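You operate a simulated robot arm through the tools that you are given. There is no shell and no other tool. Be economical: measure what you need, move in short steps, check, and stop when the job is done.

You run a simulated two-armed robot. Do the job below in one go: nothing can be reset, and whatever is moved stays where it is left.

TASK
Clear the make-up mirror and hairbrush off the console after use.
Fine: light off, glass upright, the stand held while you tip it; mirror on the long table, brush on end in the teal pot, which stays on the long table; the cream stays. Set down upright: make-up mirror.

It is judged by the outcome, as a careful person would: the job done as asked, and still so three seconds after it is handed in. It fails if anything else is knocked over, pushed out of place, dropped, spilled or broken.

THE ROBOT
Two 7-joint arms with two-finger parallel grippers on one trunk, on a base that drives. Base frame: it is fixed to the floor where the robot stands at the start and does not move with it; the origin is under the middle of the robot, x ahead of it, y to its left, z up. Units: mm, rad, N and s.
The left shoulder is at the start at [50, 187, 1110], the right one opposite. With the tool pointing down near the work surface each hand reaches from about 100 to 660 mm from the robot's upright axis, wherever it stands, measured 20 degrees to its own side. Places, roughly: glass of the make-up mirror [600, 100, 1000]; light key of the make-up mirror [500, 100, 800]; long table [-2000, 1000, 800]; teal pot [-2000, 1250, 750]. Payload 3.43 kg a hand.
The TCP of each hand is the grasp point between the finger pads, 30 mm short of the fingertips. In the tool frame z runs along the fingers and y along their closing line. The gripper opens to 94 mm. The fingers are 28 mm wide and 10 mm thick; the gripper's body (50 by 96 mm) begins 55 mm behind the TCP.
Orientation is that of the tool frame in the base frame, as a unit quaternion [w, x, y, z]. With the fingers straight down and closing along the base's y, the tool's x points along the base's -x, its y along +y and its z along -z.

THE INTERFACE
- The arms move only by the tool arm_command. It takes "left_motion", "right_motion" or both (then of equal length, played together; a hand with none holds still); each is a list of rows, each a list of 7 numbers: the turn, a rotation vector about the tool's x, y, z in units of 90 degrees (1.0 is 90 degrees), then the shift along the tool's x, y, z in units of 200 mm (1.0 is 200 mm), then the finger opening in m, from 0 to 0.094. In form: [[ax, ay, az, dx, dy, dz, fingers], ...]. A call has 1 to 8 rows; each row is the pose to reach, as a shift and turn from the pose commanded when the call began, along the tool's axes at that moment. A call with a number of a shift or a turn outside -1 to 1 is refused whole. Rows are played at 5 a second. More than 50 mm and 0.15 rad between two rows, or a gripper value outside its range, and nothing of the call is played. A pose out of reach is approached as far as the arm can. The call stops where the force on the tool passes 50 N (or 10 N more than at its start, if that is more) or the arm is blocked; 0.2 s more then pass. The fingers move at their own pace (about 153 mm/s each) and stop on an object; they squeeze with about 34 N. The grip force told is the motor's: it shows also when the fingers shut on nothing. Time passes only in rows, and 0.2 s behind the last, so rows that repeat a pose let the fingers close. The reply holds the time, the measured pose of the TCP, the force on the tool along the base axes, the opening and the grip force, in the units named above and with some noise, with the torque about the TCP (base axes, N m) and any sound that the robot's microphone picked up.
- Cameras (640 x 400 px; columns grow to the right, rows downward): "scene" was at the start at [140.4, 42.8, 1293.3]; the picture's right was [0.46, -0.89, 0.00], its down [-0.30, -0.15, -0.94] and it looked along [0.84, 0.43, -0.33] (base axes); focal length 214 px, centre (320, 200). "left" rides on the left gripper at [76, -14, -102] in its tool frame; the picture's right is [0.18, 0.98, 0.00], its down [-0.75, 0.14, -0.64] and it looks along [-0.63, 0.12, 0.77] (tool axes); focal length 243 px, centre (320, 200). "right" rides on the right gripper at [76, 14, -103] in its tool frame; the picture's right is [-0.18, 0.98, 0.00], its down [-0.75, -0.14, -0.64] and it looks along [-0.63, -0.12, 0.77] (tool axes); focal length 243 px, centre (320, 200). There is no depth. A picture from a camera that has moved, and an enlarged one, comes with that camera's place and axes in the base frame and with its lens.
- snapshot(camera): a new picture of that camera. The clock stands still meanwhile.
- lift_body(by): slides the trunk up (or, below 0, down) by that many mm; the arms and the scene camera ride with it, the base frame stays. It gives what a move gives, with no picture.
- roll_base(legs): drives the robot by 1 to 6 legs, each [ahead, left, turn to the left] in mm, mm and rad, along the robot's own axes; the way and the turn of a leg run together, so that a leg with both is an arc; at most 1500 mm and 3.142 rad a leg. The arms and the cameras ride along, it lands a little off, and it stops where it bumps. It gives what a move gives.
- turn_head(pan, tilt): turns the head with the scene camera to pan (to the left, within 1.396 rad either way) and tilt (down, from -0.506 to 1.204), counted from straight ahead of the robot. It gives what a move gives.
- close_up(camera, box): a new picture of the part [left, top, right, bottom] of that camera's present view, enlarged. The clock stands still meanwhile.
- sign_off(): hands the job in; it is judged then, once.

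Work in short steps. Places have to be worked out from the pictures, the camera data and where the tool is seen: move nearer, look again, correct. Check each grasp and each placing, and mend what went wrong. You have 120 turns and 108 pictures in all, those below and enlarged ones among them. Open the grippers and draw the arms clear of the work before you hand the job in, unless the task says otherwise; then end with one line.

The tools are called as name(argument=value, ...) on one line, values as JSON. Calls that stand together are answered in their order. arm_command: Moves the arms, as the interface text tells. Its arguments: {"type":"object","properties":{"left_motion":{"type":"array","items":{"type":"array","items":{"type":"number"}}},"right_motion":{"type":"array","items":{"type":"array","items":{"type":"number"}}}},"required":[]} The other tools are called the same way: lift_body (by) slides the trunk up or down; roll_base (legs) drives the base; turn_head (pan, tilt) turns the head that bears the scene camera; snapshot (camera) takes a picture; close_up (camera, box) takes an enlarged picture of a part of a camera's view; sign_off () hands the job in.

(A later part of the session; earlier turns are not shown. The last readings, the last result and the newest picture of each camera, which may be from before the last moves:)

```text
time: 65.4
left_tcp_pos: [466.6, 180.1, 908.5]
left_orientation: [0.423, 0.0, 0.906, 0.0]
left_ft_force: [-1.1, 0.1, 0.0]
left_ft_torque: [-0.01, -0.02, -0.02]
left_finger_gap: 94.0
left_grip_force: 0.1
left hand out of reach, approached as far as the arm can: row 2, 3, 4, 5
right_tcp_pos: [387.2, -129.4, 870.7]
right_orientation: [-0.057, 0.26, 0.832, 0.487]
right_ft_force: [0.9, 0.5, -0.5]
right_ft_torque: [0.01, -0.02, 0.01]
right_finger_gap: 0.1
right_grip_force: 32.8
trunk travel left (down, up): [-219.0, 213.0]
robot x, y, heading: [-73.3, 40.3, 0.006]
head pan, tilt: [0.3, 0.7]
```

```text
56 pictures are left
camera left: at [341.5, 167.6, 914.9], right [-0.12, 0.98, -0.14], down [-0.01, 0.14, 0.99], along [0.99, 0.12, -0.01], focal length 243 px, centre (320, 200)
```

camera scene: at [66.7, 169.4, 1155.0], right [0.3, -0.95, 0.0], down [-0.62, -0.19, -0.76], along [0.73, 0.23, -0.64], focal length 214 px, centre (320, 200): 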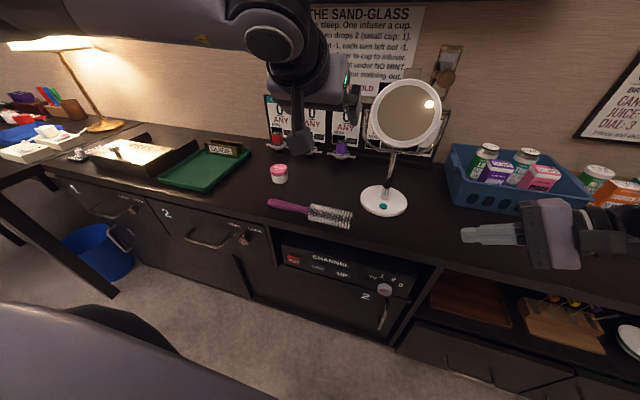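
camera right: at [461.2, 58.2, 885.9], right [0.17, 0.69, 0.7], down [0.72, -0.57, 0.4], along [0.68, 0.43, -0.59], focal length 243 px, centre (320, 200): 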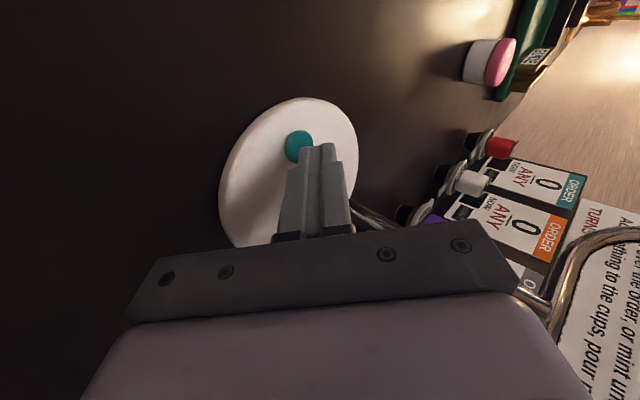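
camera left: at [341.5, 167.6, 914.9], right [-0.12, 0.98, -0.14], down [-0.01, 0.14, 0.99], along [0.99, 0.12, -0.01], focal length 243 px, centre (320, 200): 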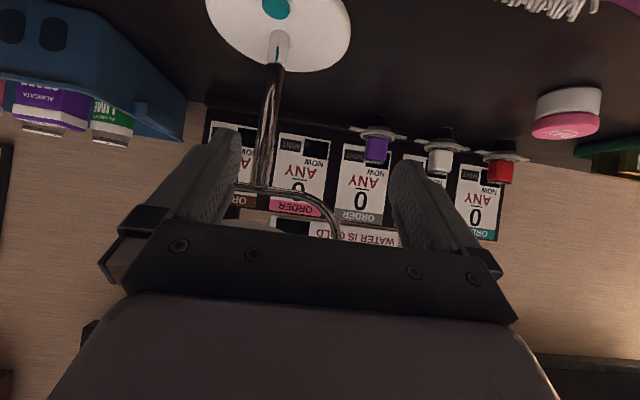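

The arm drifts outward until about 140 mm off the midline; it wants more room. I move the base another 55 mm right and then line up on the stem.

roll_base(legs=[[0, -55, 0]])

arm_command(left_motion=[[0, 0, 0, 0, 0.05, 0.0, 0.094], [0, 0, 0, 0, 0.075, 0.08, 0.094]])

snapshot(camera="left")

```text
time: 66.3
left_tcp_pos: [468.1, 123.7, 907.9]
left_orientation: [0.423, 0.0, 0.906, 0.001]
left_ft_force: [0.5, 0.8, -0.3]
left_ft_torque: [0.03, 0.01, 0.0]
left_finger_gap: 93.9
left_grip_force: 0.1
right_tcp_pos: [387.3, -186.0, 871.1]
right_orientation: [-0.057, 0.26, 0.832, 0.487]
right_ft_force: [0.1, -0.7, 0.3]
right_ft_torque: [-0.03, 0.01, -0.02]
right_finger_gap: 0.0
right_grip_force: 33.1
trunk travel left (down, up): [-219.0, 213.0]
robot x, y, heading: [-70.2, -16.9, 0.001]
head pan, tilt: [0.3, 0.7]
```

```text
time: 66.9
left_tcp_pos: [479.5, 140.2, 900.2]
left_orientation: [0.424, 0.0, 0.906, 0.001]
left_ft_force: [-0.1, -0.2, 0.8]
left_ft_torque: [-0.01, 0.0, -0.02]
left_finger_gap: 94.1
left_grip_force: 0.1
right_tcp_pos: [387.3, -184.6, 869.9]
right_orientation: [-0.057, 0.26, 0.832, 0.487]
right_ft_force: [0.7, -0.4, 0.0]
right_ft_torque: [0.02, 0.0, -0.01]
right_finger_gap: 0.0
right_grip_force: 33.2
trunk travel left (down, up): [-219.0, 213.0]
robot x, y, heading: [-73.4, -19.7, 0.002]
head pan, tilt: [0.3, 0.7]
```

```text
55 pictures are left
camera left: at [353.9, 126.2, 906.2], right [-0.12, 0.98, -0.14], down [-0.01, 0.14, 0.99], along [0.99, 0.12, -0.01], focal length 243 px, centre (320, 200)
```

left: 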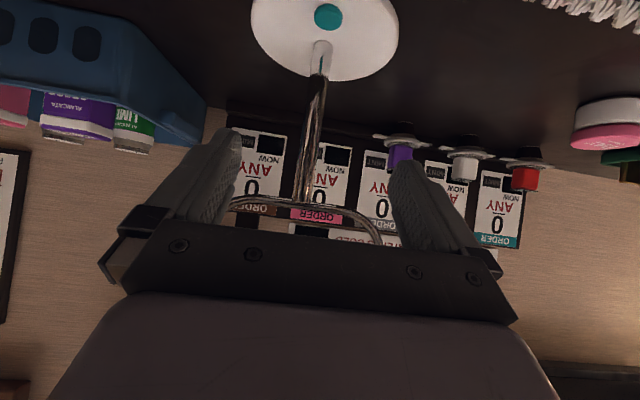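

Stem is centred between the fingers (y≈138). I advance 117 mm along the tool axis to the grasp at about (570, 138, 825).

arm_command(left_motion=[[0, 0, 0, 0, -0.005, 0.15, 0.094], [0, 0, 0, 0, -0.01, 0.3, 0.094], [0, 0, 0, 0, -0.01, 0.45, 0.094], [0, 0, 0, 0, -0.01, 0.586, 0.094]])

snapshot(camera="left")

```text
time: 67.9
left_tcp_pos: [529.0, 183.5, 850.1]
left_orientation: [0.423, 0.0, 0.906, 0.001]
left_ft_force: [-0.3, -0.3, 0.2]
left_ft_torque: [0.0, 0.0, -0.01]
left_finger_gap: 93.8
left_grip_force: 0.0
left hand out of reach, approached as far as the arm can: row 1, 2, 3, 4
right_tcp_pos: [386.9, -186.7, 871.4]
right_orientation: [-0.057, 0.26, 0.831, 0.488]
right_ft_force: [-0.2, 0.5, 0.0]
right_ft_torque: [-0.02, 0.02, 0.02]
right_finger_gap: 0.1
right_grip_force: 33.5
trunk travel left (down, up): [-219.0, 213.0]
robot x, y, heading: [-68.8, -17.9, 0.001]
head pan, tilt: [0.3, 0.7]
```

```text
54 pictures are left
camera left: at [403.0, 170.3, 857.1], right [-0.12, 0.98, -0.14], down [-0.01, 0.14, 0.99], along [0.99, 0.12, -0.01], focal length 243 px, centre (320, 200)
```

left: 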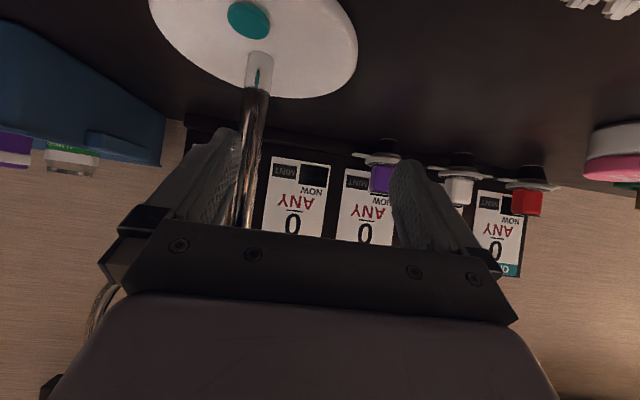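

It drifts outward again and the right finger is now in front of the stem. I back the base off 70 mm, then raise the trunk so the arm hangs down more extended instead of folded.

roll_base(legs=[[-70, 0, 0]])

lift_body(by=200)

turn_head(pan=0.7, tilt=0.7)

snapshot(camera="scene")

```text
time: 69.0
left_tcp_pos: [458.6, 182.5, 851.2]
left_orientation: [0.423, -0.001, 0.906, 0.001]
left_ft_force: [-0.2, -0.1, -0.1]
left_ft_torque: [-0.03, 0.02, 0.02]
left_finger_gap: 94.1
left_grip_force: 0.0
right_tcp_pos: [317.3, -187.3, 871.3]
right_orientation: [-0.057, 0.261, 0.831, 0.488]
right_ft_force: [-0.7, -0.5, 0.3]
right_ft_torque: [-0.01, -0.02, -0.04]
right_finger_gap: 0.0
right_grip_force: 33.4
trunk travel left (down, up): [-219.0, 213.0]
robot x, y, heading: [-140.9, -20.9, 0.0]
head pan, tilt: [0.3, 0.7]
```

```text
time: 71.1
left_tcp_pos: [459.5, 182.5, 1050.3]
left_orientation: [0.424, 0.0, 0.906, 0.0]
left_ft_force: [-0.1, 0.2, 0.2]
left_ft_torque: [0.0, -0.01, 0.0]
left_finger_gap: 94.1
left_grip_force: 0.0
right_tcp_pos: [317.7, -187.3, 1070.2]
right_orientation: [-0.057, 0.261, 0.832, 0.487]
right_ft_force: [0.6, -0.1, 0.2]
right_ft_torque: [-0.03, -0.01, -0.01]
right_finger_gap: 0.1
right_grip_force: 32.8
trunk travel left (down, up): [-419.0, 13.0]
robot x, y, heading: [-142.2, -15.6, 0.002]
head pan, tilt: [0.3, 0.7]
```

```text
time: 72.0
left_tcp_pos: [458.6, 183.3, 1050.7]
left_orientation: [0.423, 0.0, 0.906, 0.0]
left_ft_force: [-0.3, 0.6, -0.7]
left_ft_torque: [0.01, 0.0, 0.02]
left_finger_gap: 94.0
left_grip_force: 0.0
right_tcp_pos: [318.1, -185.5, 1071.5]
right_orientation: [-0.056, 0.261, 0.831, 0.487]
right_ft_force: [0.1, 0.5, 0.9]
right_ft_torque: [0.02, -0.01, -0.03]
right_finger_gap: 0.0
right_grip_force: 32.9
trunk travel left (down, up): [-419.0, 13.0]
robot x, y, heading: [-144.2, -12.6, 0.004]
head pan, tilt: [0.7, 0.7]
```

```text
53 pictures are left
camera scene: at [-18.1, 38.9, 1355.0], right [0.65, -0.76, 0.0], down [-0.49, -0.42, -0.76], along [0.58, 0.49, -0.64], focal length 214 px, centre (320, 200)
```

scene: 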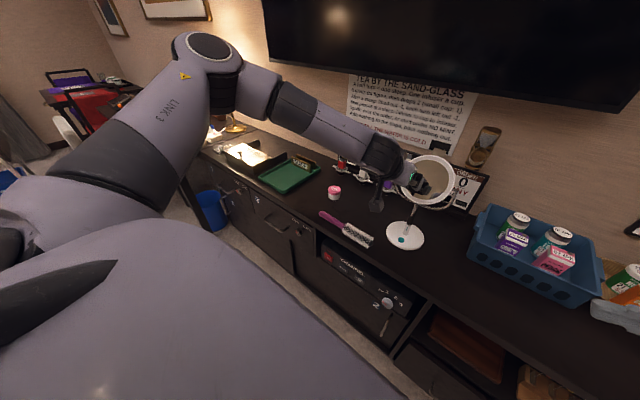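

Here the left elbow is out to the side and the arm is long. I descend from here to the pre-grasp (480, 140, 900).

arm_command(left_motion=[[0, 0, 0, 0.15, -0.05, 0.08, 0.094], [0, 0, 0, 0.3, -0.1, 0.18, 0.094], [0, 0, 0, 0.42, -0.16, 0.3, 0.094], [0, 0, 0, 0.51, -0.215, 0.43, 0.094], [0, 0, 0, 0.51, -0.215, 0.56, 0.094]])

```text
time: 73.2
left_tcp_pos: [418.9, 210.2, 979.2]
left_orientation: [0.423, 0.0, 0.906, 0.001]
left_ft_force: [-0.8, 0.7, 0.3]
left_ft_torque: [0.01, 0.01, 0.0]
left_finger_gap: 94.0
left_grip_force: 0.0
left hand out of reach, approached as far as the arm can: row 1, 2, 3, 4, 5
right_tcp_pos: [317.6, -185.9, 1070.1]
right_orientation: [-0.056, 0.261, 0.831, 0.487]
right_ft_force: [-0.5, -0.2, 0.4]
right_ft_torque: [0.02, 0.02, -0.01]
right_finger_gap: 0.0
right_grip_force: 32.9
trunk travel left (down, up): [-419.0, 13.0]
robot x, y, heading: [-143.7, -15.9, 0.002]
head pan, tilt: [0.7, 0.7]
```

The left arm won't go low while pointing straight ahead. The earlier front‑left grip did work, so I return the left arm to that posture, and bring the right arm back to a tool‑down posture, from which it can push the lower rim.

arm_command(left_motion=[[0.051, -0.013, 0.036, 0.018, -0.039, -0.076, 0.094], [0.102, -0.026, 0.072, 0.035, -0.078, -0.15, 0.094], [0.153, -0.038, 0.108, 0.053, -0.116, -0.23, 0.094], [0.204, -0.051, 0.143, 0.07, -0.155, -0.305, 0.094], [0.256, -0.064, 0.179, 0.088, -0.194, -0.38, 0.094], [0.307, -0.077, 0.215, 0.105, -0.233, -0.457, 0.094], [0.358, -0.089, 0.251, 0.122, -0.271, -0.53, 0.094], [0.409, -0.102, 0.287, 0.14, -0.31, -0.61, 0.094]], right_motion=[[0.082, -0.01, -0.044, 0.036, 0.072, -0.023, 0.0], [0.164, -0.019, -0.088, 0.072, 0.144, -0.046, 0.0], [0.247, -0.029, -0.132, 0.109, 0.216, -0.069, 0.0], [0.329, -0.038, -0.176, 0.145, 0.288, -0.092, 0.0], [0.411, -0.048, -0.22, 0.18, 0.36, -0.115, 0.0], [0.493, -0.057, -0.264, 0.217, 0.433, -0.139, 0.0], [0.576, -0.067, -0.308, 0.254, 0.505, -0.162, 0.0], [0.658, -0.076, -0.352, 0.29, 0.577, -0.185, 0.0]])

turn_head(pan=0.0, tilt=0.7)

snapshot(camera="scene")

```text
time: 74.0
left_tcp_pos: [385.0, 189.1, 997.8]
left_orientation: [0.443, 0.111, 0.887, -0.062]
left_ft_force: [-0.2, -0.5, 0.0]
left_ft_torque: [0.02, 0.01, -0.02]
left_finger_gap: 93.8
left_grip_force: 0.1
right_tcp_pos: [310.7, -209.3, 1051.3]
right_orientation: [-0.108, 0.234, 0.902, 0.345]
right_ft_force: [-0.1, 0.8, 0.3]
right_ft_torque: [-0.02, 0.01, -0.02]
right_finger_gap: 0.0
right_grip_force: 32.9
right hand out of reach, approached as far as the arm can: row 2, 3
trunk travel left (down, up): [-419.0, 13.0]
robot x, y, heading: [-142.7, -16.2, 0.001]
head pan, tilt: [0.7, 0.7]
stopped in row 3 (right hand): the arm was blocked; the commanded pose is now the measured one
```

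```text
time: 75.0
left_tcp_pos: [385.1, 189.1, 998.1]
left_orientation: [0.443, 0.111, 0.887, -0.063]
left_ft_force: [0.6, -0.4, 0.7]
left_ft_torque: [0.0, -0.02, -0.01]
left_finger_gap: 93.9
left_grip_force: 0.0
right_tcp_pos: [311.2, -208.9, 1051.2]
right_orientation: [-0.108, 0.234, 0.902, 0.345]
right_ft_force: [-0.1, -0.2, 0.7]
right_ft_torque: [0.01, -0.04, 0.02]
right_finger_gap: 0.0
right_grip_force: 33.4
trunk travel left (down, up): [-419.0, 13.0]
robot x, y, heading: [-142.5, -20.7, 0.002]
head pan, tilt: [0.0, 0.7]
```

```text
52 pictures are left
camera scene: at [2.0, -15.6, 1355.0], right [0.0, -1.0, 0.0], down [-0.64, 0.0, -0.76], along [0.76, 0.0, -0.64], focal length 214 px, centre (320, 200)
```

scene: 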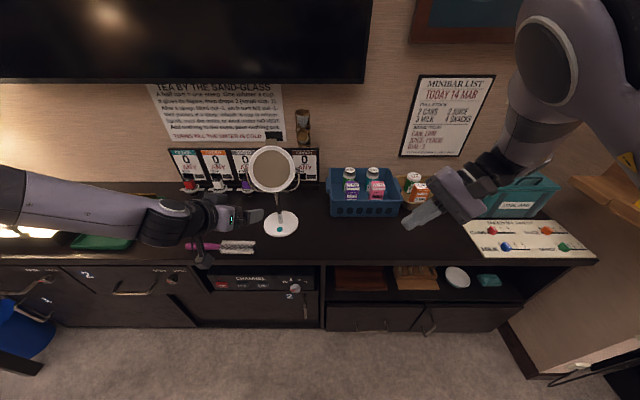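

The right arm unwound before when taken far out to its side, so I repeat that while the left finishes its turn.

arm_command(left_motion=[[0.032, -0.008, 0.022, 0.006, -0.038, -0.046, 0.094], [0.064, -0.016, 0.045, 0.012, -0.075, -0.093, 0.094], [0.096, -0.024, 0.067, 0.017, -0.113, -0.139, 0.094], [0.128, -0.032, 0.09, 0.023, -0.15, -0.185, 0.094], [0.16, -0.04, 0.112, 0.029, -0.188, -0.23, 0.094], [0.192, -0.048, 0.134, 0.035, -0.225, -0.278, 0.094], [0.224, -0.056, 0.157, 0.04, -0.263, -0.324, 0.094], [0.256, -0.064, 0.179, 0.046, -0.3, -0.37, 0.094]], right_motion=[[0, 0, 0, -0.012, -0.096, -0.097, 0.0], [0, 0, 0, -0.025, -0.19, -0.194, 0.0], [0.05, -0.016, -0.034, -0.037, -0.29, -0.29, 0.0], [0.11, -0.035, -0.075, -0.049, -0.383, -0.388, 0.0], [0.18, -0.056, -0.122, -0.061, -0.478, -0.484, 0.0], [0.25, -0.078, -0.17, -0.074, -0.574, -0.58, 0.0], [0.32, -0.1, -0.217, -0.086, -0.67, -0.678, 0.0], [0.39, -0.122, -0.265, -0.098, -0.765, -0.775, 0.0]])

```text
time: 76.8
left_tcp_pos: [306.9, 149.9, 1036.2]
left_orientation: [0.46, 0.317, 0.809, -0.182]
left_ft_force: [0.4, 0.1, 0.5]
left_ft_torque: [0.01, 0.0, 0.0]
left_finger_gap: 94.1
left_grip_force: 0.0
left hand out of reach, approached as far as the arm can: row 4, 5
right_tcp_pos: [252.7, -423.5, 1071.4]
right_orientation: [-0.014, 0.041, 0.998, 0.054]
right_ft_force: [0.2, 0.0, -0.4]
right_ft_torque: [0.0, 0.0, -0.01]
right_finger_gap: 0.1
right_grip_force: 33.3
trunk travel left (down, up): [-419.0, 13.0]
robot x, y, heading: [-140.1, -14.0, 0.004]
head pan, tilt: [0.0, 0.7]
```

Both arrived. I bring the right hand back inward, tool down, and a bit higher.

arm_command(right_motion=[[0, 0, 0, 0, 0.125, -0.06, 0.0], [0, 0, 0, 0, 0.25, -0.12, 0.0], [0, 0, 0, 0, 0.375, -0.19, 0.0], [0, 0, 0, 0, 0.5, -0.25, 0.0], [0, 0, 0, 0, 0.625, -0.31, 0.0], [0, 0, 0, 0, 0.75, -0.38, 0.0], [0, 0, 0, 0, 0.875, -0.44, 0.0], [0, 0, 0, 0, 1.0, -0.5, 0.0]])

turn_head(pan=-0.6, tilt=0.6)

snapshot(camera="scene")

```text
time: 78.6
left_tcp_pos: [308.4, 149.2, 1035.5]
left_orientation: [0.46, 0.316, 0.809, -0.182]
left_ft_force: [-0.4, 0.5, 0.7]
left_ft_torque: [0.01, 0.0, 0.0]
left_finger_gap: 93.9
left_grip_force: 0.0
right_tcp_pos: [299.6, -295.6, 1191.7]
right_orientation: [-0.028, 0.057, 0.994, 0.092]
right_ft_force: [-0.3, -1.1, 0.5]
right_ft_torque: [-0.02, 0.03, 0.02]
right_finger_gap: 0.0
right_grip_force: 33.0
right hand out of reach, approached as far as the arm can: row 6, 7, 8
trunk travel left (down, up): [-419.0, 13.0]
robot x, y, heading: [-139.2, -17.7, 0.002]
head pan, tilt: [0.0, 0.7]
```

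```text
time: 79.6
left_tcp_pos: [306.5, 150.1, 1036.3]
left_orientation: [0.461, 0.316, 0.809, -0.181]
left_ft_force: [-0.6, -0.2, -0.7]
left_ft_torque: [0.04, 0.01, 0.02]
left_finger_gap: 94.0
left_grip_force: 0.0
right_tcp_pos: [300.1, -296.5, 1198.0]
right_orientation: [-0.019, 0.054, 0.994, 0.092]
right_ft_force: [0.2, -0.2, 0.6]
right_ft_torque: [0.01, 0.02, -0.02]
right_finger_gap: 0.3
right_grip_force: 33.1
trunk travel left (down, up): [-419.0, 13.0]
robot x, y, heading: [-138.7, -17.0, 0.003]
head pan, tilt: [-0.6, 0.6]
```

```text
51 pictures are left
camera scene: at [3.0, -32.1, 1361.1], right [-0.19, -0.98, 0.0], down [-0.58, 0.11, -0.81], along [0.79, -0.15, -0.59], focal length 214 px, centre (320, 200)
```

scene: 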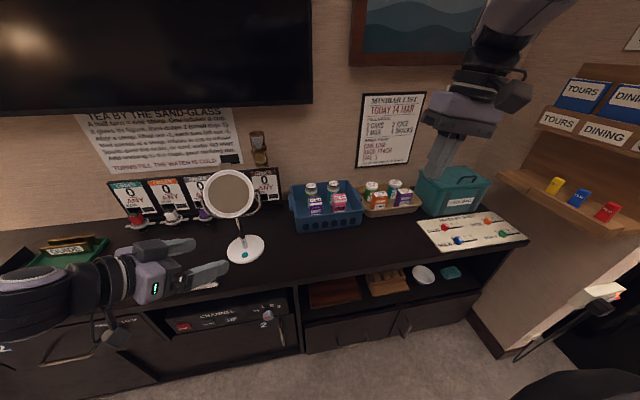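

Tool down with the arm coming from above right. It limits inward at this height; I try inward while descending.

arm_command(right_motion=[[-0.01, 0, 0.01, 0, 0.1, 0.13, 0.0], [-0.02, 0, 0.03, 0, 0.2, 0.26, 0.0], [-0.04, 0, 0.04, 0, 0.3, 0.39, 0.0], [-0.05, 0, 0.05, 0, 0.4, 0.52, 0.0], [-0.06, 0, 0.06, 0, 0.5, 0.64, 0.0], [-0.06, 0, 0.06, 0, 0.6, 0.76, 0.0], [-0.06, 0, 0.06, 0, 0.7, 0.88, 0.0], [-0.06, 0, 0.06, 0, 0.8, 1.0, 0.0]])

snapshot(camera="scene")

```text
time: 81.4
left_tcp_pos: [306.8, 151.2, 1034.5]
left_orientation: [0.46, 0.315, 0.81, -0.181]
left_ft_force: [0.4, 1.2, 0.0]
left_ft_torque: [0.0, 0.0, -0.03]
left_finger_gap: 94.2
left_grip_force: 0.0
right_tcp_pos: [442.0, -180.4, 1015.6]
right_orientation: [-0.012, 0.094, 0.99, 0.104]
right_ft_force: [1.6, -0.5, 0.1]
right_ft_torque: [-0.07, 0.08, -0.01]
right_finger_gap: 0.0
right_grip_force: 32.9
right hand out of reach, approached as far as the arm can: row 1, 2, 3, 4, 5, 6, 7, 8
trunk travel left (down, up): [-419.0, 13.0]
robot x, y, heading: [-142.9, -17.5, 0.001]
head pan, tilt: [-0.6, 0.6]
```

```text
50 pictures are left
camera scene: at [-8.2, -64.4, 1363.5], right [-0.56, -0.83, 0.0], down [-0.47, 0.32, -0.82], along [0.68, -0.47, -0.57], focal length 214 px, centre (320, 200)
```

scene: 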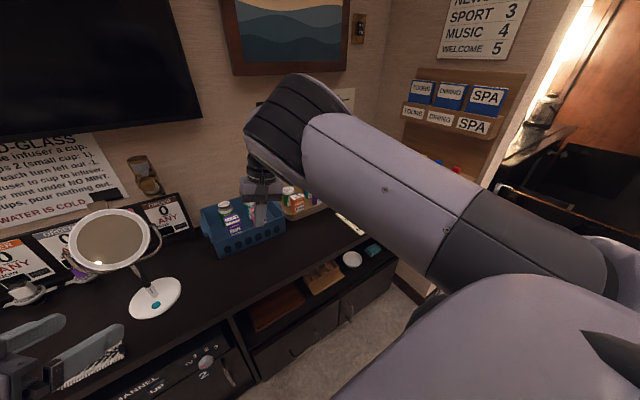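

I set the right hand back to its proven attitude (pointing left, 45° down) and turn the left into the mirror-image attitude with a horizontal closing line, both in free air, to see whether they are reachable.

arm_command(left_motion=[[0.051, 0.027, 0.04, -0.034, 0.018, -0.04, 0.094], [0.101, 0.055, 0.081, -0.069, 0.037, -0.08, 0.094], [0.152, 0.082, 0.121, -0.103, 0.055, -0.12, 0.094], [0.203, 0.109, 0.162, -0.137, 0.073, -0.16, 0.094], [0.253, 0.137, 0.202, -0.172, 0.092, -0.2, 0.094], [0.304, 0.164, 0.243, -0.206, 0.11, -0.24, 0.094]], right_motion=[[-0.06, 0, -0.02, 0.09, -0.077, -0.13, 0.0], [-0.125, 0, -0.04, 0.18, -0.153, -0.26, 0.0], [-0.19, 0, -0.06, 0.275, -0.23, -0.395, 0.0], [-0.25, 0, -0.08, 0.37, -0.31, -0.53, 0.0], [-0.31, 0, -0.1, 0.46, -0.383, -0.66, 0.0], [-0.374, -0.004, -0.117, 0.55, -0.46, -0.79, 0.0]])

```text
time: 82.8
left_tcp_pos: [307.8, 178.9, 1096.8]
left_orientation: [0.293, 0.582, 0.721, -0.236]
left_ft_force: [0.4, -0.2, 0.4]
left_ft_torque: [-0.04, 0.0, -0.04]
left_finger_gap: 93.9
left_grip_force: 0.1
right_tcp_pos: [320.4, -277.8, 1158.9]
right_orientation: [0.018, -0.009, 0.925, 0.379]
right_ft_force: [-0.5, 0.5, 1.0]
right_ft_torque: [0.0, -0.04, 0.0]
right_finger_gap: 0.0
right_grip_force: 32.9
trunk travel left (down, up): [-419.0, 13.0]
robot x, y, heading: [-142.3, -19.0, 0.005]
head pan, tilt: [-0.6, 0.6]
```

Both poses reached cleanly. I drive back to the place where the right arm worked, about (−5, 146).

roll_base(legs=[[0, 163, 0], [135, 0, 0]])

turn_head(pan=0.0, tilt=0.7)

snapshot(camera="scene")

```text
time: 85.1
left_tcp_pos: [437.6, 334.3, 1095.0]
left_orientation: [0.294, 0.583, 0.719, -0.237]
left_ft_force: [-0.1, -0.1, 0.8]
left_ft_torque: [0.0, 0.01, -0.01]
left_finger_gap: 94.0
left_grip_force: 0.2
right_tcp_pos: [450.2, -125.0, 1159.8]
right_orientation: [0.02, -0.007, 0.926, 0.378]
right_ft_force: [0.5, -0.2, -0.1]
right_ft_torque: [0.02, -0.01, 0.02]
right_finger_gap: 0.0
right_grip_force: 32.8
trunk travel left (down, up): [-419.0, 13.0]
robot x, y, heading: [-12.5, 141.7, -0.002]
head pan, tilt: [-0.6, 0.6]
```

```text
time: 86.1
left_tcp_pos: [436.7, 334.2, 1097.3]
left_orientation: [0.295, 0.582, 0.72, -0.236]
left_ft_force: [1.1, -0.3, -0.2]
left_ft_torque: [0.0, 0.0, -0.02]
left_finger_gap: 93.8
left_grip_force: 0.0
right_tcp_pos: [449.8, -124.1, 1159.4]
right_orientation: [0.021, -0.006, 0.925, 0.379]
right_ft_force: [0.3, 0.3, 1.0]
right_ft_torque: [-0.01, -0.01, -0.02]
right_finger_gap: 0.0
right_grip_force: 33.1
trunk travel left (down, up): [-419.0, 13.0]
robot x, y, heading: [-7.0, 141.0, -0.0]
head pan, tilt: [0.0, 0.7]
```

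```text
49 pictures are left
camera scene: at [131.3, 140.6, 1355.0], right [0.0, -1.0, 0.0], down [-0.64, 0.0, -0.77], along [0.77, 0.0, -0.64], focal length 214 px, centre (320, 200)
```

scene: 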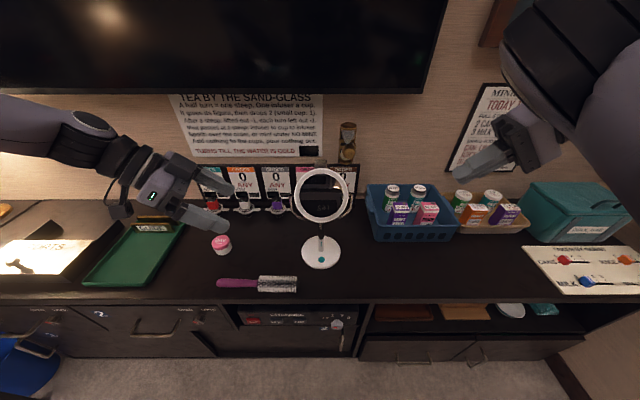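

Now the left hand goes down to a point about 190 mm short of the stem on its approach line.

arm_command(left_motion=[[0, 0, 0, 0.04, 0.09, 0.16, 0.094], [0, 0, 0, 0.08, 0.18, 0.32, 0.094], [0, 0, 0, 0.11, 0.27, 0.48, 0.094], [0, 0, 0, 0.14, 0.36, 0.64, 0.094], [0, 0, 0, 0.176, 0.437, 0.807, 0.094]])

snapshot(camera="left")

```text
time: 87.3
left_tcp_pos: [481.5, 311.0, 970.5]
left_orientation: [0.302, 0.58, 0.718, -0.238]
left_ft_force: [-0.3, -0.6, -0.9]
left_ft_torque: [0.03, -0.02, 0.01]
left_finger_gap: 94.0
left_grip_force: 0.0
left hand out of reach, approached as far as the arm can: row 1, 2, 3, 4, 5
right_tcp_pos: [449.4, -124.2, 1159.7]
right_orientation: [0.02, -0.006, 0.925, 0.379]
right_ft_force: [-0.5, -0.4, 0.0]
right_ft_torque: [-0.01, -0.02, 0.01]
right_finger_gap: 0.0
right_grip_force: 32.9
trunk travel left (down, up): [-419.0, 13.0]
robot x, y, heading: [-9.0, 139.9, -0.001]
head pan, tilt: [0.0, 0.7]
```

```text
48 pictures are left
camera left: at [441.4, 433.4, 987.0], right [0.93, 0.34, -0.12], down [0.15, -0.04, 0.99], along [0.33, -0.94, -0.09], focal length 243 px, centre (320, 200)
```

left: 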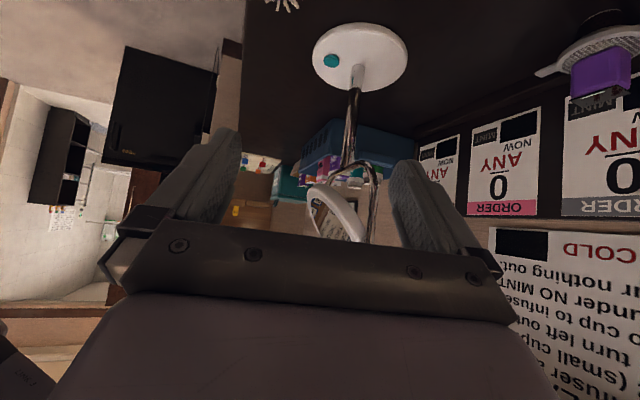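

It falls short again at its limit. The best known left posture for holding was the front‑left one, extended to about (573, 75) from the robot; I go back to that attitude and then use base and trunk for the rest.

arm_command(left_motion=[[-0.05, -0.027, -0.04, -0.094, -0.02, -0.03, 0.094], [-0.1, -0.055, -0.081, -0.19, -0.04, -0.06, 0.094], [-0.152, -0.082, -0.121, -0.284, -0.06, -0.09, 0.094], [-0.203, -0.109, -0.162, -0.378, -0.08, -0.12, 0.094], [-0.253, -0.137, -0.202, -0.47, -0.1, -0.15, 0.094], [-0.304, -0.164, -0.243, -0.567, -0.124, -0.174, 0.094]])

```text
time: 88.7
left_tcp_pos: [472.7, 252.1, 1072.3]
left_orientation: [0.462, 0.316, 0.808, -0.183]
left_ft_force: [0.0, 0.2, 0.5]
left_ft_torque: [0.0, 0.03, -0.01]
left_finger_gap: 94.0
left_grip_force: 0.0
right_tcp_pos: [448.8, -123.8, 1159.5]
right_orientation: [0.02, -0.006, 0.925, 0.378]
right_ft_force: [0.0, 0.8, -0.6]
right_ft_torque: [-0.02, 0.03, -0.01]
right_finger_gap: 0.0
right_grip_force: 33.2
trunk travel left (down, up): [-419.0, 13.0]
robot x, y, heading: [-9.3, 136.8, -0.008]
head pan, tilt: [0.0, 0.7]
```

Reached. I back the base 100 mm for safety and extend the left arm forward to find how far it really goes in this attitude.

roll_base(legs=[[-100, 0, 0]])

arm_command(left_motion=[[0, 0, 0, -0.08, 0.06, 0.14, 0.094], [0, 0, 0, -0.16, 0.12, 0.28, 0.094], [0, 0, 0, -0.245, 0.176, 0.415, 0.094], [0, 0, 0, -0.245, 0.146, 0.53, 0.094]])

```text
time: 89.9
left_tcp_pos: [374.9, 251.9, 1072.9]
left_orientation: [0.462, 0.317, 0.807, -0.184]
left_ft_force: [-0.4, -0.3, 0.5]
left_ft_torque: [0.01, 0.01, 0.04]
left_finger_gap: 93.9
left_grip_force: 0.1
right_tcp_pos: [351.3, -123.5, 1160.3]
right_orientation: [0.021, -0.007, 0.925, 0.379]
right_ft_force: [-0.9, 0.7, 0.7]
right_ft_torque: [0.0, -0.03, -0.01]
right_finger_gap: 0.2
right_grip_force: 33.3
trunk travel left (down, up): [-419.0, 13.0]
robot x, y, heading: [-107.3, 141.0, -0.006]
head pan, tilt: [0.0, 0.7]
```

```text
time: 90.9
left_tcp_pos: [460.5, 219.3, 1077.8]
left_orientation: [0.462, 0.317, 0.808, -0.184]
left_ft_force: [0.0, -0.9, -0.3]
left_ft_torque: [0.01, 0.02, 0.0]
left_finger_gap: 94.1
left_grip_force: 0.1
left hand out of reach, approached as far as the arm can: row 3, 4
right_tcp_pos: [352.0, -124.6, 1159.2]
right_orientation: [0.019, -0.006, 0.925, 0.379]
right_ft_force: [-0.8, 0.1, 0.4]
right_ft_torque: [0.01, -0.01, -0.02]
right_finger_gap: 0.1
right_grip_force: 33.1
trunk travel left (down, up): [-419.0, 13.0]
robot x, y, heading: [-110.2, 139.1, -0.003]
head pan, tilt: [0.0, 0.7]
```

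Left reaches (570, 80) relative to the robot. Before re-grasping, I test in free air whether the right hand can get to the matching push position from here.

arm_command(right_motion=[[0, 0, 0, -0.05, 0.16, 0.12, 0.0], [0, 0, 0, -0.1, 0.32, 0.25, 0.0], [0, 0, 0, -0.15, 0.48, 0.37, 0.0], [0, 0, 0, -0.2, 0.63, 0.5, 0.0], [0, 0, 0, -0.25, 0.78, 0.65, 0.0], [0, 0, 0, -0.3, 0.92, 0.8, 0.0]])

snapshot(camera="scene")

```text
time: 91.6
left_tcp_pos: [459.8, 219.8, 1077.1]
left_orientation: [0.462, 0.316, 0.808, -0.184]
left_ft_force: [-0.1, 0.5, -0.9]
left_ft_torque: [0.03, 0.0, 0.01]
left_finger_gap: 93.8
left_grip_force: 0.0
right_tcp_pos: [370.1, -51.5, 1095.2]
right_orientation: [-0.052, 0.056, 0.916, 0.393]
right_ft_force: [0.5, 0.7, 0.1]
right_ft_torque: [0.02, 0.01, -0.01]
right_finger_gap: 0.0
right_grip_force: 32.9
trunk travel left (down, up): [-419.0, 13.0]
robot x, y, heading: [-103.6, 140.9, -0.002]
head pan, tilt: [0.0, 0.7]
stopped in row 3 (right hand): the arm was blocked; the commanded pose is now the measured one
```

```text
47 pictures are left
camera scene: at [34.9, 140.7, 1355.0], right [0.0, -1.0, 0.0], down [-0.64, 0.0, -0.76], along [0.76, 0.0, -0.64], focal length 214 px, centre (320, 200)
```

scene: 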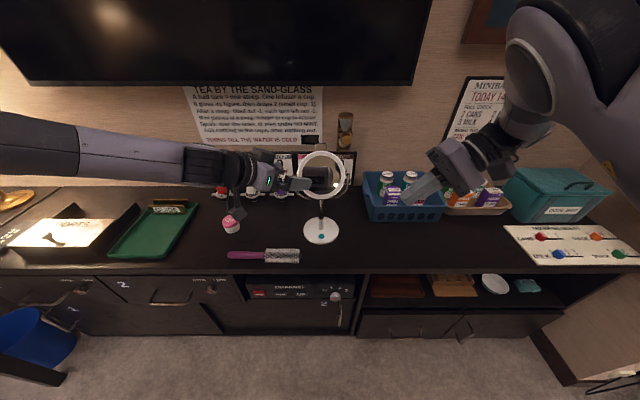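

The right arm blocks inward in that attitude at this height. At the very start it crossed inward easily in a forward‑tilted attitude from its home pose, so I bring it back toward home: tool down, up and out first.

arm_command(right_motion=[[0.03, 0, 0, 0.06, 0.02, -0.13, 0.0], [0.11, -0.01, -0.01, 0.12, 0.04, -0.26, 0.0], [0.19, -0.02, -0.02, 0.18, 0.06, -0.39, 0.0], [0.27, -0.03, -0.03, 0.25, 0.08, -0.52, 0.0], [0.35, -0.04, -0.05, 0.31, 0.1, -0.65, 0.0], [0.43, -0.06, -0.06, 0.38, 0.12, -0.79, 0.0], [0.515, -0.068, -0.073, 0.44, 0.14, -0.92, 0.0]])

turn_head(pan=-0.7, tilt=0.3)

snapshot(camera="scene")

```text
time: 92.4
left_tcp_pos: [460.8, 219.5, 1078.9]
left_orientation: [0.462, 0.317, 0.808, -0.184]
left_ft_force: [0.4, -1.2, -0.1]
left_ft_torque: [-0.01, 0.02, 0.0]
left_finger_gap: 94.1
left_grip_force: 0.2
right_tcp_pos: [323.3, -111.9, 1085.1]
right_orientation: [-0.128, 0.09, 0.95, 0.271]
right_ft_force: [-0.7, 0.3, -0.1]
right_ft_torque: [0.0, 0.01, 0.01]
right_finger_gap: 0.0
right_grip_force: 32.8
trunk travel left (down, up): [-419.0, 13.0]
robot x, y, heading: [-109.1, 140.8, -0.002]
head pan, tilt: [0.0, 0.7]
stopped in row 4 (right hand): the arm was blocked; the commanded pose is now the measured one
```

```text
time: 93.5
left_tcp_pos: [459.3, 219.5, 1078.3]
left_orientation: [0.462, 0.317, 0.807, -0.185]
left_ft_force: [0.6, 0.1, 0.4]
left_ft_torque: [0.02, -0.01, -0.02]
left_finger_gap: 94.2
left_grip_force: 0.1
right_tcp_pos: [322.9, -112.2, 1084.4]
right_orientation: [-0.129, 0.089, 0.95, 0.27]
right_ft_force: [-0.3, -0.1, -1.2]
right_ft_torque: [-0.03, -0.02, -0.02]
right_finger_gap: 0.0
right_grip_force: 33.0
trunk travel left (down, up): [-419.0, 13.0]
robot x, y, heading: [-107.7, 138.7, 0.0]
head pan, tilt: [-0.7, 0.3]
```

```text
46 pictures are left
camera scene: at [21.2, 80.8, 1391.1], right [-0.65, -0.76, 0.0], down [-0.23, 0.19, -0.96], along [0.73, -0.62, -0.3], focal length 214 px, centre (320, 200)
```

scene: 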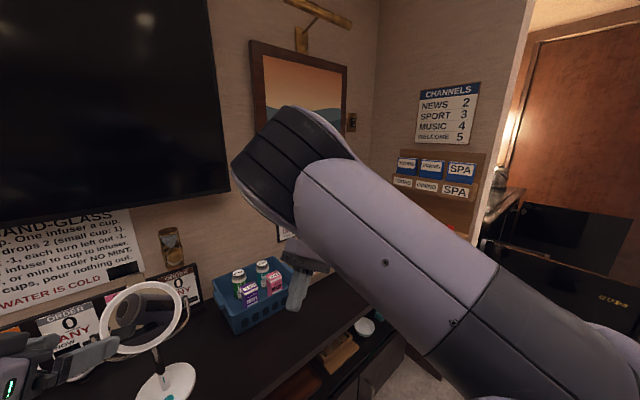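

I see it now: the elbow is folded forward and high, with the hand hanging under it; at home the hand was much higher. I raise the right hand straight up in small steps while turning it tool-down.

arm_command(right_motion=[[0, 0, 0, 0.02, 0.06, -0.17, 0.0], [0, 0, 0, 0.04, 0.13, -0.34, 0.0], [0.05, 0, 0, 0.06, 0.2, -0.5, 0.0], [0.1, -0.02, -0.01, 0.08, 0.26, -0.66, 0.0], [0.15, -0.04, -0.02, 0.1, 0.33, -0.82, 0.0], [0.2, -0.06, -0.04, 0.12, 0.38, -0.98, 0.0]])

```text
time: 94.9
left_tcp_pos: [459.4, 218.3, 1078.3]
left_orientation: [0.461, 0.317, 0.808, -0.183]
left_ft_force: [-0.4, -0.5, -0.6]
left_ft_torque: [0.0, 0.02, -0.05]
left_finger_gap: 94.3
left_grip_force: 0.0
right_tcp_pos: [356.6, -148.6, 1291.0]
right_orientation: [-0.087, 0.049, 0.988, 0.116]
right_ft_force: [-0.5, -0.4, 0.3]
right_ft_torque: [-0.02, -0.04, 0.02]
right_finger_gap: 0.1
right_grip_force: 32.5
trunk travel left (down, up): [-419.0, 13.0]
robot x, y, heading: [-105.0, 136.6, -0.002]
head pan, tilt: [-0.7, 0.3]
```

It went up fully. Continue inward and back toward the home pose.

arm_command(right_motion=[[0.03, -0.02, -0.01, 0.08, 0.13, -0.02, 0.0], [0.06, -0.04, -0.02, 0.16, 0.26, -0.04, 0.0], [0.09, -0.07, -0.04, 0.24, 0.4, -0.05, 0.0], [0.12, -0.09, -0.05, 0.32, 0.53, -0.07, 0.0], [0.148, -0.111, -0.063, 0.4, 0.66, -0.085, 0.0], [0.148, -0.111, -0.063, 0.5, 0.85, -0.12, 0.0]])

turn_head(pan=0.0, tilt=0.7)

snapshot(camera="scene")

```text
time: 96.3
left_tcp_pos: [460.4, 218.5, 1078.5]
left_orientation: [0.461, 0.317, 0.808, -0.184]
left_ft_force: [0.4, -0.2, 0.1]
left_ft_torque: [0.01, 0.01, 0.02]
left_finger_gap: 94.1
left_grip_force: 0.1
right_tcp_pos: [328.1, -34.7, 1399.3]
right_orientation: [0.007, 0.004, 1.0, 0.013]
right_ft_force: [-0.3, -0.5, 0.2]
right_ft_torque: [-0.02, 0.01, 0.01]
right_finger_gap: 0.1
right_grip_force: 32.9
right hand out of reach, approached as far as the arm can: row 4, 5, 6
trunk travel left (down, up): [-419.0, 13.0]
robot x, y, heading: [-110.3, 140.5, -0.0]
head pan, tilt: [-0.7, 0.3]
```

```text
time: 97.4
left_tcp_pos: [461.0, 219.0, 1078.2]
left_orientation: [0.461, 0.318, 0.808, -0.185]
left_ft_force: [0.0, 0.4, -0.7]
left_ft_torque: [0.0, -0.03, 0.0]
left_finger_gap: 94.1
left_grip_force: 0.1
right_tcp_pos: [331.0, -35.6, 1393.4]
right_orientation: [-0.001, 0.006, 1.0, 0.013]
right_ft_force: [0.1, -0.4, 0.1]
right_ft_torque: [-0.03, -0.01, 0.0]
right_finger_gap: 0.1
right_grip_force: 33.3
trunk travel left (down, up): [-419.0, 13.0]
robot x, y, heading: [-107.4, 140.1, -0.005]
head pan, tilt: [0.0, 0.7]
```

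```text
45 pictures are left
camera scene: at [34.9, 109.2, 1371.8], right [-0.35, -0.94, 0.0], down [-0.46, 0.17, -0.87], along [0.82, -0.31, -0.49], focal length 214 px, centre (320, 200)
```

scene: 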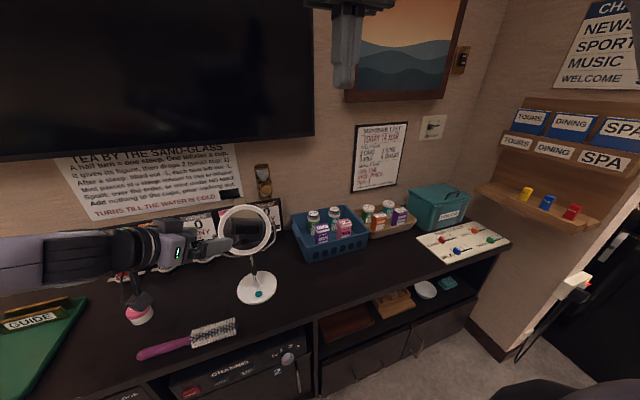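

Excellent: the right arm is home-like again. I now descend inward with a 15° forward tilt to test the push position relative to where the left would hold.

arm_command(right_motion=[[0, -0.02, 0, -0.03, 0.12, 0.12, 0.0], [0, -0.04, 0, -0.06, 0.24, 0.24, 0.0], [0, -0.06, 0, -0.09, 0.36, 0.36, 0.0], [0, -0.08, 0, -0.12, 0.48, 0.48, 0.0], [0, -0.1, 0, -0.15, 0.6, 0.6, 0.0], [0, -0.125, 0, -0.18, 0.72, 0.73, 0.0], [0, -0.15, 0, -0.2, 0.84, 0.86, 0.0], [0, -0.167, 0, -0.225, 0.95, 0.985, 0.0]])

```text
time: 99.2
left_tcp_pos: [460.3, 219.6, 1078.3]
left_orientation: [0.462, 0.317, 0.808, -0.184]
left_ft_force: [-0.6, 0.5, 0.2]
left_ft_torque: [-0.02, -0.01, 0.02]
left_finger_gap: 94.3
left_grip_force: 0.0
right_tcp_pos: [490.3, 98.8, 1249.7]
right_orientation: [0.133, 0.018, 0.991, 0.007]
right_ft_force: [0.9, -0.2, 0.5]
right_ft_torque: [-0.02, -0.01, 0.08]
right_finger_gap: 0.0
right_grip_force: 33.3
right hand out of reach, approached as far as the arm can: row 1, 2, 3, 4, 5, 6, 7, 8
trunk travel left (down, up): [-419.0, 13.0]
robot x, y, heading: [-105.6, 140.7, -0.001]
head pan, tilt: [0.0, 0.7]
```

It reaches inward but further out than asked. I check whether it can come back toward the wanted spot (x −80, y +80, z −50).

arm_command(right_motion=[[0, 0, 0, 0.13, 0.13, 0.04, 0.0], [0, 0, 0, 0.25, 0.27, 0.09, 0.0], [0, 0, 0, 0.4, 0.4, 0.14, 0.0], [0, 0, 0, 0.55, 0.5, 0.2, 0.0]])

snapshot(camera="scene")

```text
time: 100.2
left_tcp_pos: [460.4, 219.5, 1076.3]
left_orientation: [0.461, 0.317, 0.808, -0.184]
left_ft_force: [0.2, -0.2, 0.3]
left_ft_torque: [0.0, 0.01, 0.0]
left_finger_gap: 94.0
left_grip_force: 0.1
right_tcp_pos: [492.7, 98.8, 1240.1]
right_orientation: [0.133, 0.016, 0.991, 0.005]
right_ft_force: [0.1, 0.6, -0.9]
right_ft_torque: [0.03, 0.02, 0.0]
right_finger_gap: 0.1
right_grip_force: 33.0
right hand out of reach, approached as far as the arm can: row 1, 2, 3, 4
trunk travel left (down, up): [-419.0, 13.0]
robot x, y, heading: [-108.0, 140.9, 0.002]
head pan, tilt: [0.0, 0.7]
```

```text
44 pictures are left
camera scene: at [34.6, 140.8, 1355.0], right [0.0, -1.0, 0.0], down [-0.64, 0.0, -0.77], along [0.77, 0.0, -0.64], focal length 214 px, centre (320, 200)
```

scene: 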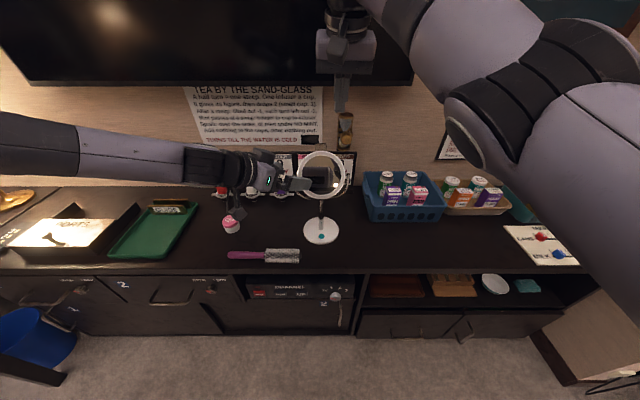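

The picture clears it up: the elbow is outside now and the arm reaches the centre only when well extended. So the mirror should be farther ahead and central for both arms. I back off 90 mm and test how far the left extends.

roll_base(legs=[[-90, 0, 0]])

arm_command(left_motion=[[0, 0, 0, -0.06, 0.06, 0.11, 0.094], [0, 0, 0, -0.12, 0.13, 0.22, 0.094], [0, 0, 0, -0.18, 0.19, 0.33, 0.094]])

arm_command(left_motion=[[0, 0, 0, 0, -0.05, 0.06, 0.094], [0, 0, 0, 0, -0.1, 0.12, 0.094]])

```text
time: 101.3
left_tcp_pos: [370.8, 220.9, 1078.3]
left_orientation: [0.461, 0.317, 0.808, -0.184]
left_ft_force: [0.1, 0.3, 0.8]
left_ft_torque: [0.03, 0.0, 0.0]
left_finger_gap: 94.1
left_grip_force: 0.0
right_tcp_pos: [404.5, 100.2, 1234.8]
right_orientation: [0.13, 0.015, 0.991, 0.003]
right_ft_force: [-0.7, 0.6, 0.6]
right_ft_torque: [0.02, -0.04, 0.03]
right_finger_gap: 0.0
right_grip_force: 33.5
trunk travel left (down, up): [-419.0, 13.0]
robot x, y, heading: [-197.3, 140.2, -0.001]
head pan, tilt: [0.0, 0.7]
```

```text
time: 102.1
left_tcp_pos: [404.3, 240.2, 1094.7]
left_orientation: [0.461, 0.317, 0.808, -0.184]
left_ft_force: [-0.2, 0.3, 0.1]
left_ft_torque: [0.01, 0.02, 0.0]
left_finger_gap: 94.0
left_grip_force: 0.1
left hand out of reach, approached as far as the arm can: row 1, 2, 3
right_tcp_pos: [406.5, 98.1, 1235.9]
right_orientation: [0.129, 0.017, 0.991, 0.004]
right_ft_force: [0.4, 0.2, 0.4]
right_ft_torque: [-0.02, 0.0, -0.02]
right_finger_gap: 0.0
right_grip_force: 33.1
trunk travel left (down, up): [-419.0, 13.0]
robot x, y, heading: [-197.3, 143.6, -0.0]
head pan, tilt: [0.0, 0.7]
```

```text
time: 102.7
left_tcp_pos: [390.1, 227.7, 1093.2]
left_orientation: [0.462, 0.316, 0.808, -0.184]
left_ft_force: [0.5, 0.6, 0.1]
left_ft_torque: [0.01, 0.02, -0.02]
left_finger_gap: 94.0
left_grip_force: 0.0
left hand out of reach, approached as far as the arm can: row 1, 2
right_tcp_pos: [406.5, 97.5, 1235.3]
right_orientation: [0.129, 0.017, 0.991, 0.005]
right_ft_force: [1.1, 0.0, 0.0]
right_ft_torque: [0.03, 0.03, 0.04]
right_finger_gap: 0.0
right_grip_force: 32.8
trunk travel left (down, up): [-419.0, 13.0]
robot x, y, heading: [-195.3, 138.6, -0.001]
head pan, tilt: [0.0, 0.7]
```

Left's best hold is about (585–600, 90) from the robot. I now test the right hand at the matching push place, with fingers pointing left‑down so its wrist stays on its own side.

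arm_command(right_motion=[[-0.079, 0.012, 0.042, 0.06, 0.06, 0.003, 0.0], [-0.158, 0.024, 0.085, 0.12, 0.12, 0.006, 0.0], [-0.237, 0.036, 0.128, 0.18, 0.18, 0.01, 0.0], [-0.315, 0.047, 0.17, 0.24, 0.24, 0.013, 0.0], [-0.394, 0.059, 0.213, 0.3, 0.3, 0.017, 0.0], [-0.473, 0.071, 0.255, 0.358, 0.36, 0.02, 0.0]])

```text
time: 104.1
left_tcp_pos: [391.3, 227.8, 1093.2]
left_orientation: [0.462, 0.316, 0.808, -0.184]
left_ft_force: [-0.4, -0.5, -0.2]
left_ft_torque: [0.03, 0.02, 0.02]
left_finger_gap: 94.2
left_grip_force: 0.1
right_tcp_pos: [428.0, 206.3, 1245.6]
right_orientation: [0.067, 0.159, 0.906, 0.387]
right_ft_force: [0.2, -0.1, 0.2]
right_ft_torque: [-0.03, 0.05, -0.03]
right_finger_gap: 0.0
right_grip_force: 32.3
right hand out of reach, approached as far as the arm can: row 1, 2, 3, 4, 5, 6
trunk travel left (down, up): [-419.0, 13.0]
robot x, y, heading: [-199.8, 139.0, -0.001]
head pan, tilt: [0.0, 0.7]
```

Very good: in this attitude the right hand reaches well past centre. Now I pull it back toward the start-of-push offset.

arm_command(right_motion=[[0, 0, 0, 0.12, -0.12, -0.04, 0.0], [0, 0, 0, 0.25, -0.22, -0.08, 0.0], [0, 0, 0, 0.37, -0.3, -0.11, 0.0], [0, 0, 0, 0.49, -0.37, -0.14, 0.0]])

```text
time: 105.1
left_tcp_pos: [390.9, 228.5, 1093.2]
left_orientation: [0.462, 0.316, 0.808, -0.183]
left_ft_force: [0.3, -0.4, 0.6]
left_ft_torque: [0.03, 0.02, -0.02]
left_finger_gap: 94.0
left_grip_force: 0.0
right_tcp_pos: [427.9, 206.7, 1245.4]
right_orientation: [0.068, 0.16, 0.905, 0.388]
right_ft_force: [-0.3, -0.2, 1.2]
right_ft_torque: [-0.01, 0.0, -0.01]
right_finger_gap: 0.0
right_grip_force: 32.6
right hand out of reach, approached as far as the arm can: row 1, 2, 3, 4
trunk travel left (down, up): [-419.0, 13.0]
robot x, y, heading: [-195.1, 137.7, -0.001]
head pan, tilt: [0.0, 0.7]
```

The right arm is straight out and won't retract radially, but the left can move the mirror instead: hook the glass top from behind with the right and push the mirror's stand forward with the left, in free space after lifting. First I park the right hand outward and set the left to (521, 100) relative.

arm_command(left_motion=[[0, 0, 0, 0.036, -0.036, -0.044, 0.094], [0, 0, 0, 0.072, -0.072, -0.088, 0.094], [0, 0, 0, 0.108, -0.108, -0.132, 0.094], [0, 0, 0, 0.144, -0.144, -0.176, 0.094], [0, 0, 0, 0.18, -0.18, -0.22, 0.094]], right_motion=[[0, 0, 0, 0, -0.04, -0.2, 0.0], [0, 0, 0, 0, -0.08, -0.4, 0.0], [0, 0, 0, 0, -0.12, -0.6, 0.0], [0, 0, 0, 0, -0.16, -0.8, 0.0], [0, 0, 0, 0, -0.21, -0.98, 0.0]])

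```text
time: 106.3
left_tcp_pos: [322.5, 239.4, 1086.5]
left_orientation: [0.461, 0.317, 0.808, -0.184]
left_ft_force: [0.2, -0.4, -0.5]
left_ft_torque: [0.0, -0.02, 0.0]
left_finger_gap: 93.7
left_grip_force: 0.1
right_tcp_pos: [403.3, 53.6, 1369.6]
right_orientation: [0.067, 0.159, 0.906, 0.387]
right_ft_force: [-0.9, -0.9, 0.4]
right_ft_torque: [0.0, -0.03, -0.01]
right_finger_gap: 0.0
right_grip_force: 33.5
right hand out of reach, approached as far as the arm can: row 1, 2, 3, 4, 5
trunk travel left (down, up): [-419.0, 13.0]
robot x, y, heading: [-192.7, 140.1, 0.0]
head pan, tilt: [0.0, 0.7]
```

Left pose good. I lower the trunk 236 mm and drive to the approach point beside the stem.

lift_body(by=-236)

roll_base(legs=[[170, -21, 0]])

snapshot(camera="left")

```text
time: 108.7
left_tcp_pos: [323.3, 238.9, 850.4]
left_orientation: [0.462, 0.316, 0.808, -0.183]
left_ft_force: [-0.6, 0.5, -0.1]
left_ft_torque: [-0.01, 0.01, 0.02]
left_finger_gap: 94.1
left_grip_force: 0.1
right_tcp_pos: [403.4, 53.6, 1133.0]
right_orientation: [0.069, 0.159, 0.906, 0.387]
right_ft_force: [1.2, 0.3, 0.2]
right_ft_torque: [-0.03, -0.04, 0.0]
right_finger_gap: 0.2
right_grip_force: 33.5
trunk travel left (down, up): [-183.0, 249.0]
robot x, y, heading: [-196.5, 143.2, -0.0]
head pan, tilt: [0.0, 0.7]
```

```text
time: 110.2
left_tcp_pos: [493.0, 221.4, 849.6]
left_orientation: [0.462, 0.315, 0.808, -0.184]
left_ft_force: [-0.2, 0.3, 1.1]
left_ft_torque: [-0.01, -0.01, 0.04]
left_finger_gap: 94.1
left_grip_force: 0.1
right_tcp_pos: [573.4, 35.3, 1133.2]
right_orientation: [0.067, 0.158, 0.906, 0.387]
right_ft_force: [0.1, -0.6, 0.0]
right_ft_torque: [0.02, -0.01, 0.02]
right_finger_gap: 0.0
right_grip_force: 32.6
trunk travel left (down, up): [-183.0, 249.0]
robot x, y, heading: [-27.5, 120.6, 0.002]
head pan, tilt: [0.0, 0.7]
```

```text
43 pictures are left
camera left: at [391.0, 297.8, 835.4], right [0.6, 0.79, -0.16], down [-0.03, 0.22, 0.97], along [0.8, -0.58, 0.16], focal length 243 px, centre (320, 200)
```

left: 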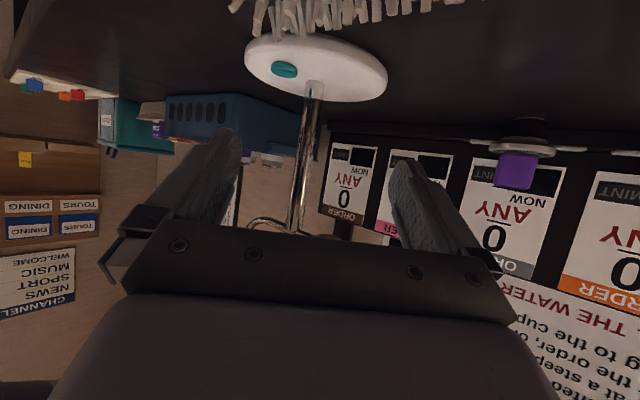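

Stem confirmed at (570, 140). The last leg: 77 mm ahead, 81 mm right, then close.

roll_base(legs=[[76, -81, 0]])

snapshot(camera="left")

```text
time: 111.4
left_tcp_pos: [567.4, 139.1, 849.7]
left_orientation: [0.462, 0.314, 0.809, -0.183]
left_ft_force: [0.3, 0.8, 0.6]
left_ft_torque: [-0.01, 0.03, -0.03]
left_finger_gap: 93.9
left_grip_force: 0.1
right_tcp_pos: [649.7, -45.1, 1133.3]
right_orientation: [0.066, 0.157, 0.906, 0.387]
right_ft_force: [0.6, -0.6, 0.1]
right_ft_torque: [-0.02, 0.02, 0.01]
right_finger_gap: 0.1
right_grip_force: 32.8
trunk travel left (down, up): [-183.0, 249.0]
robot x, y, heading: [51.6, 39.6, 0.003]
head pan, tilt: [0.0, 0.7]
```

```text
42 pictures are left
camera left: at [465.3, 216.2, 835.5], right [0.6, 0.79, -0.16], down [-0.03, 0.22, 0.97], along [0.8, -0.58, 0.16], focal length 243 px, centre (320, 200)
```

left: 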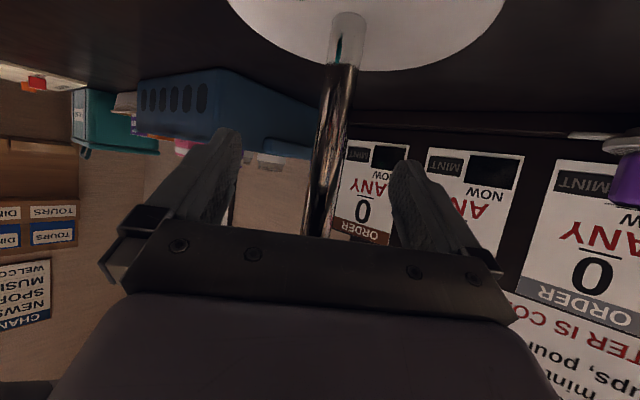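

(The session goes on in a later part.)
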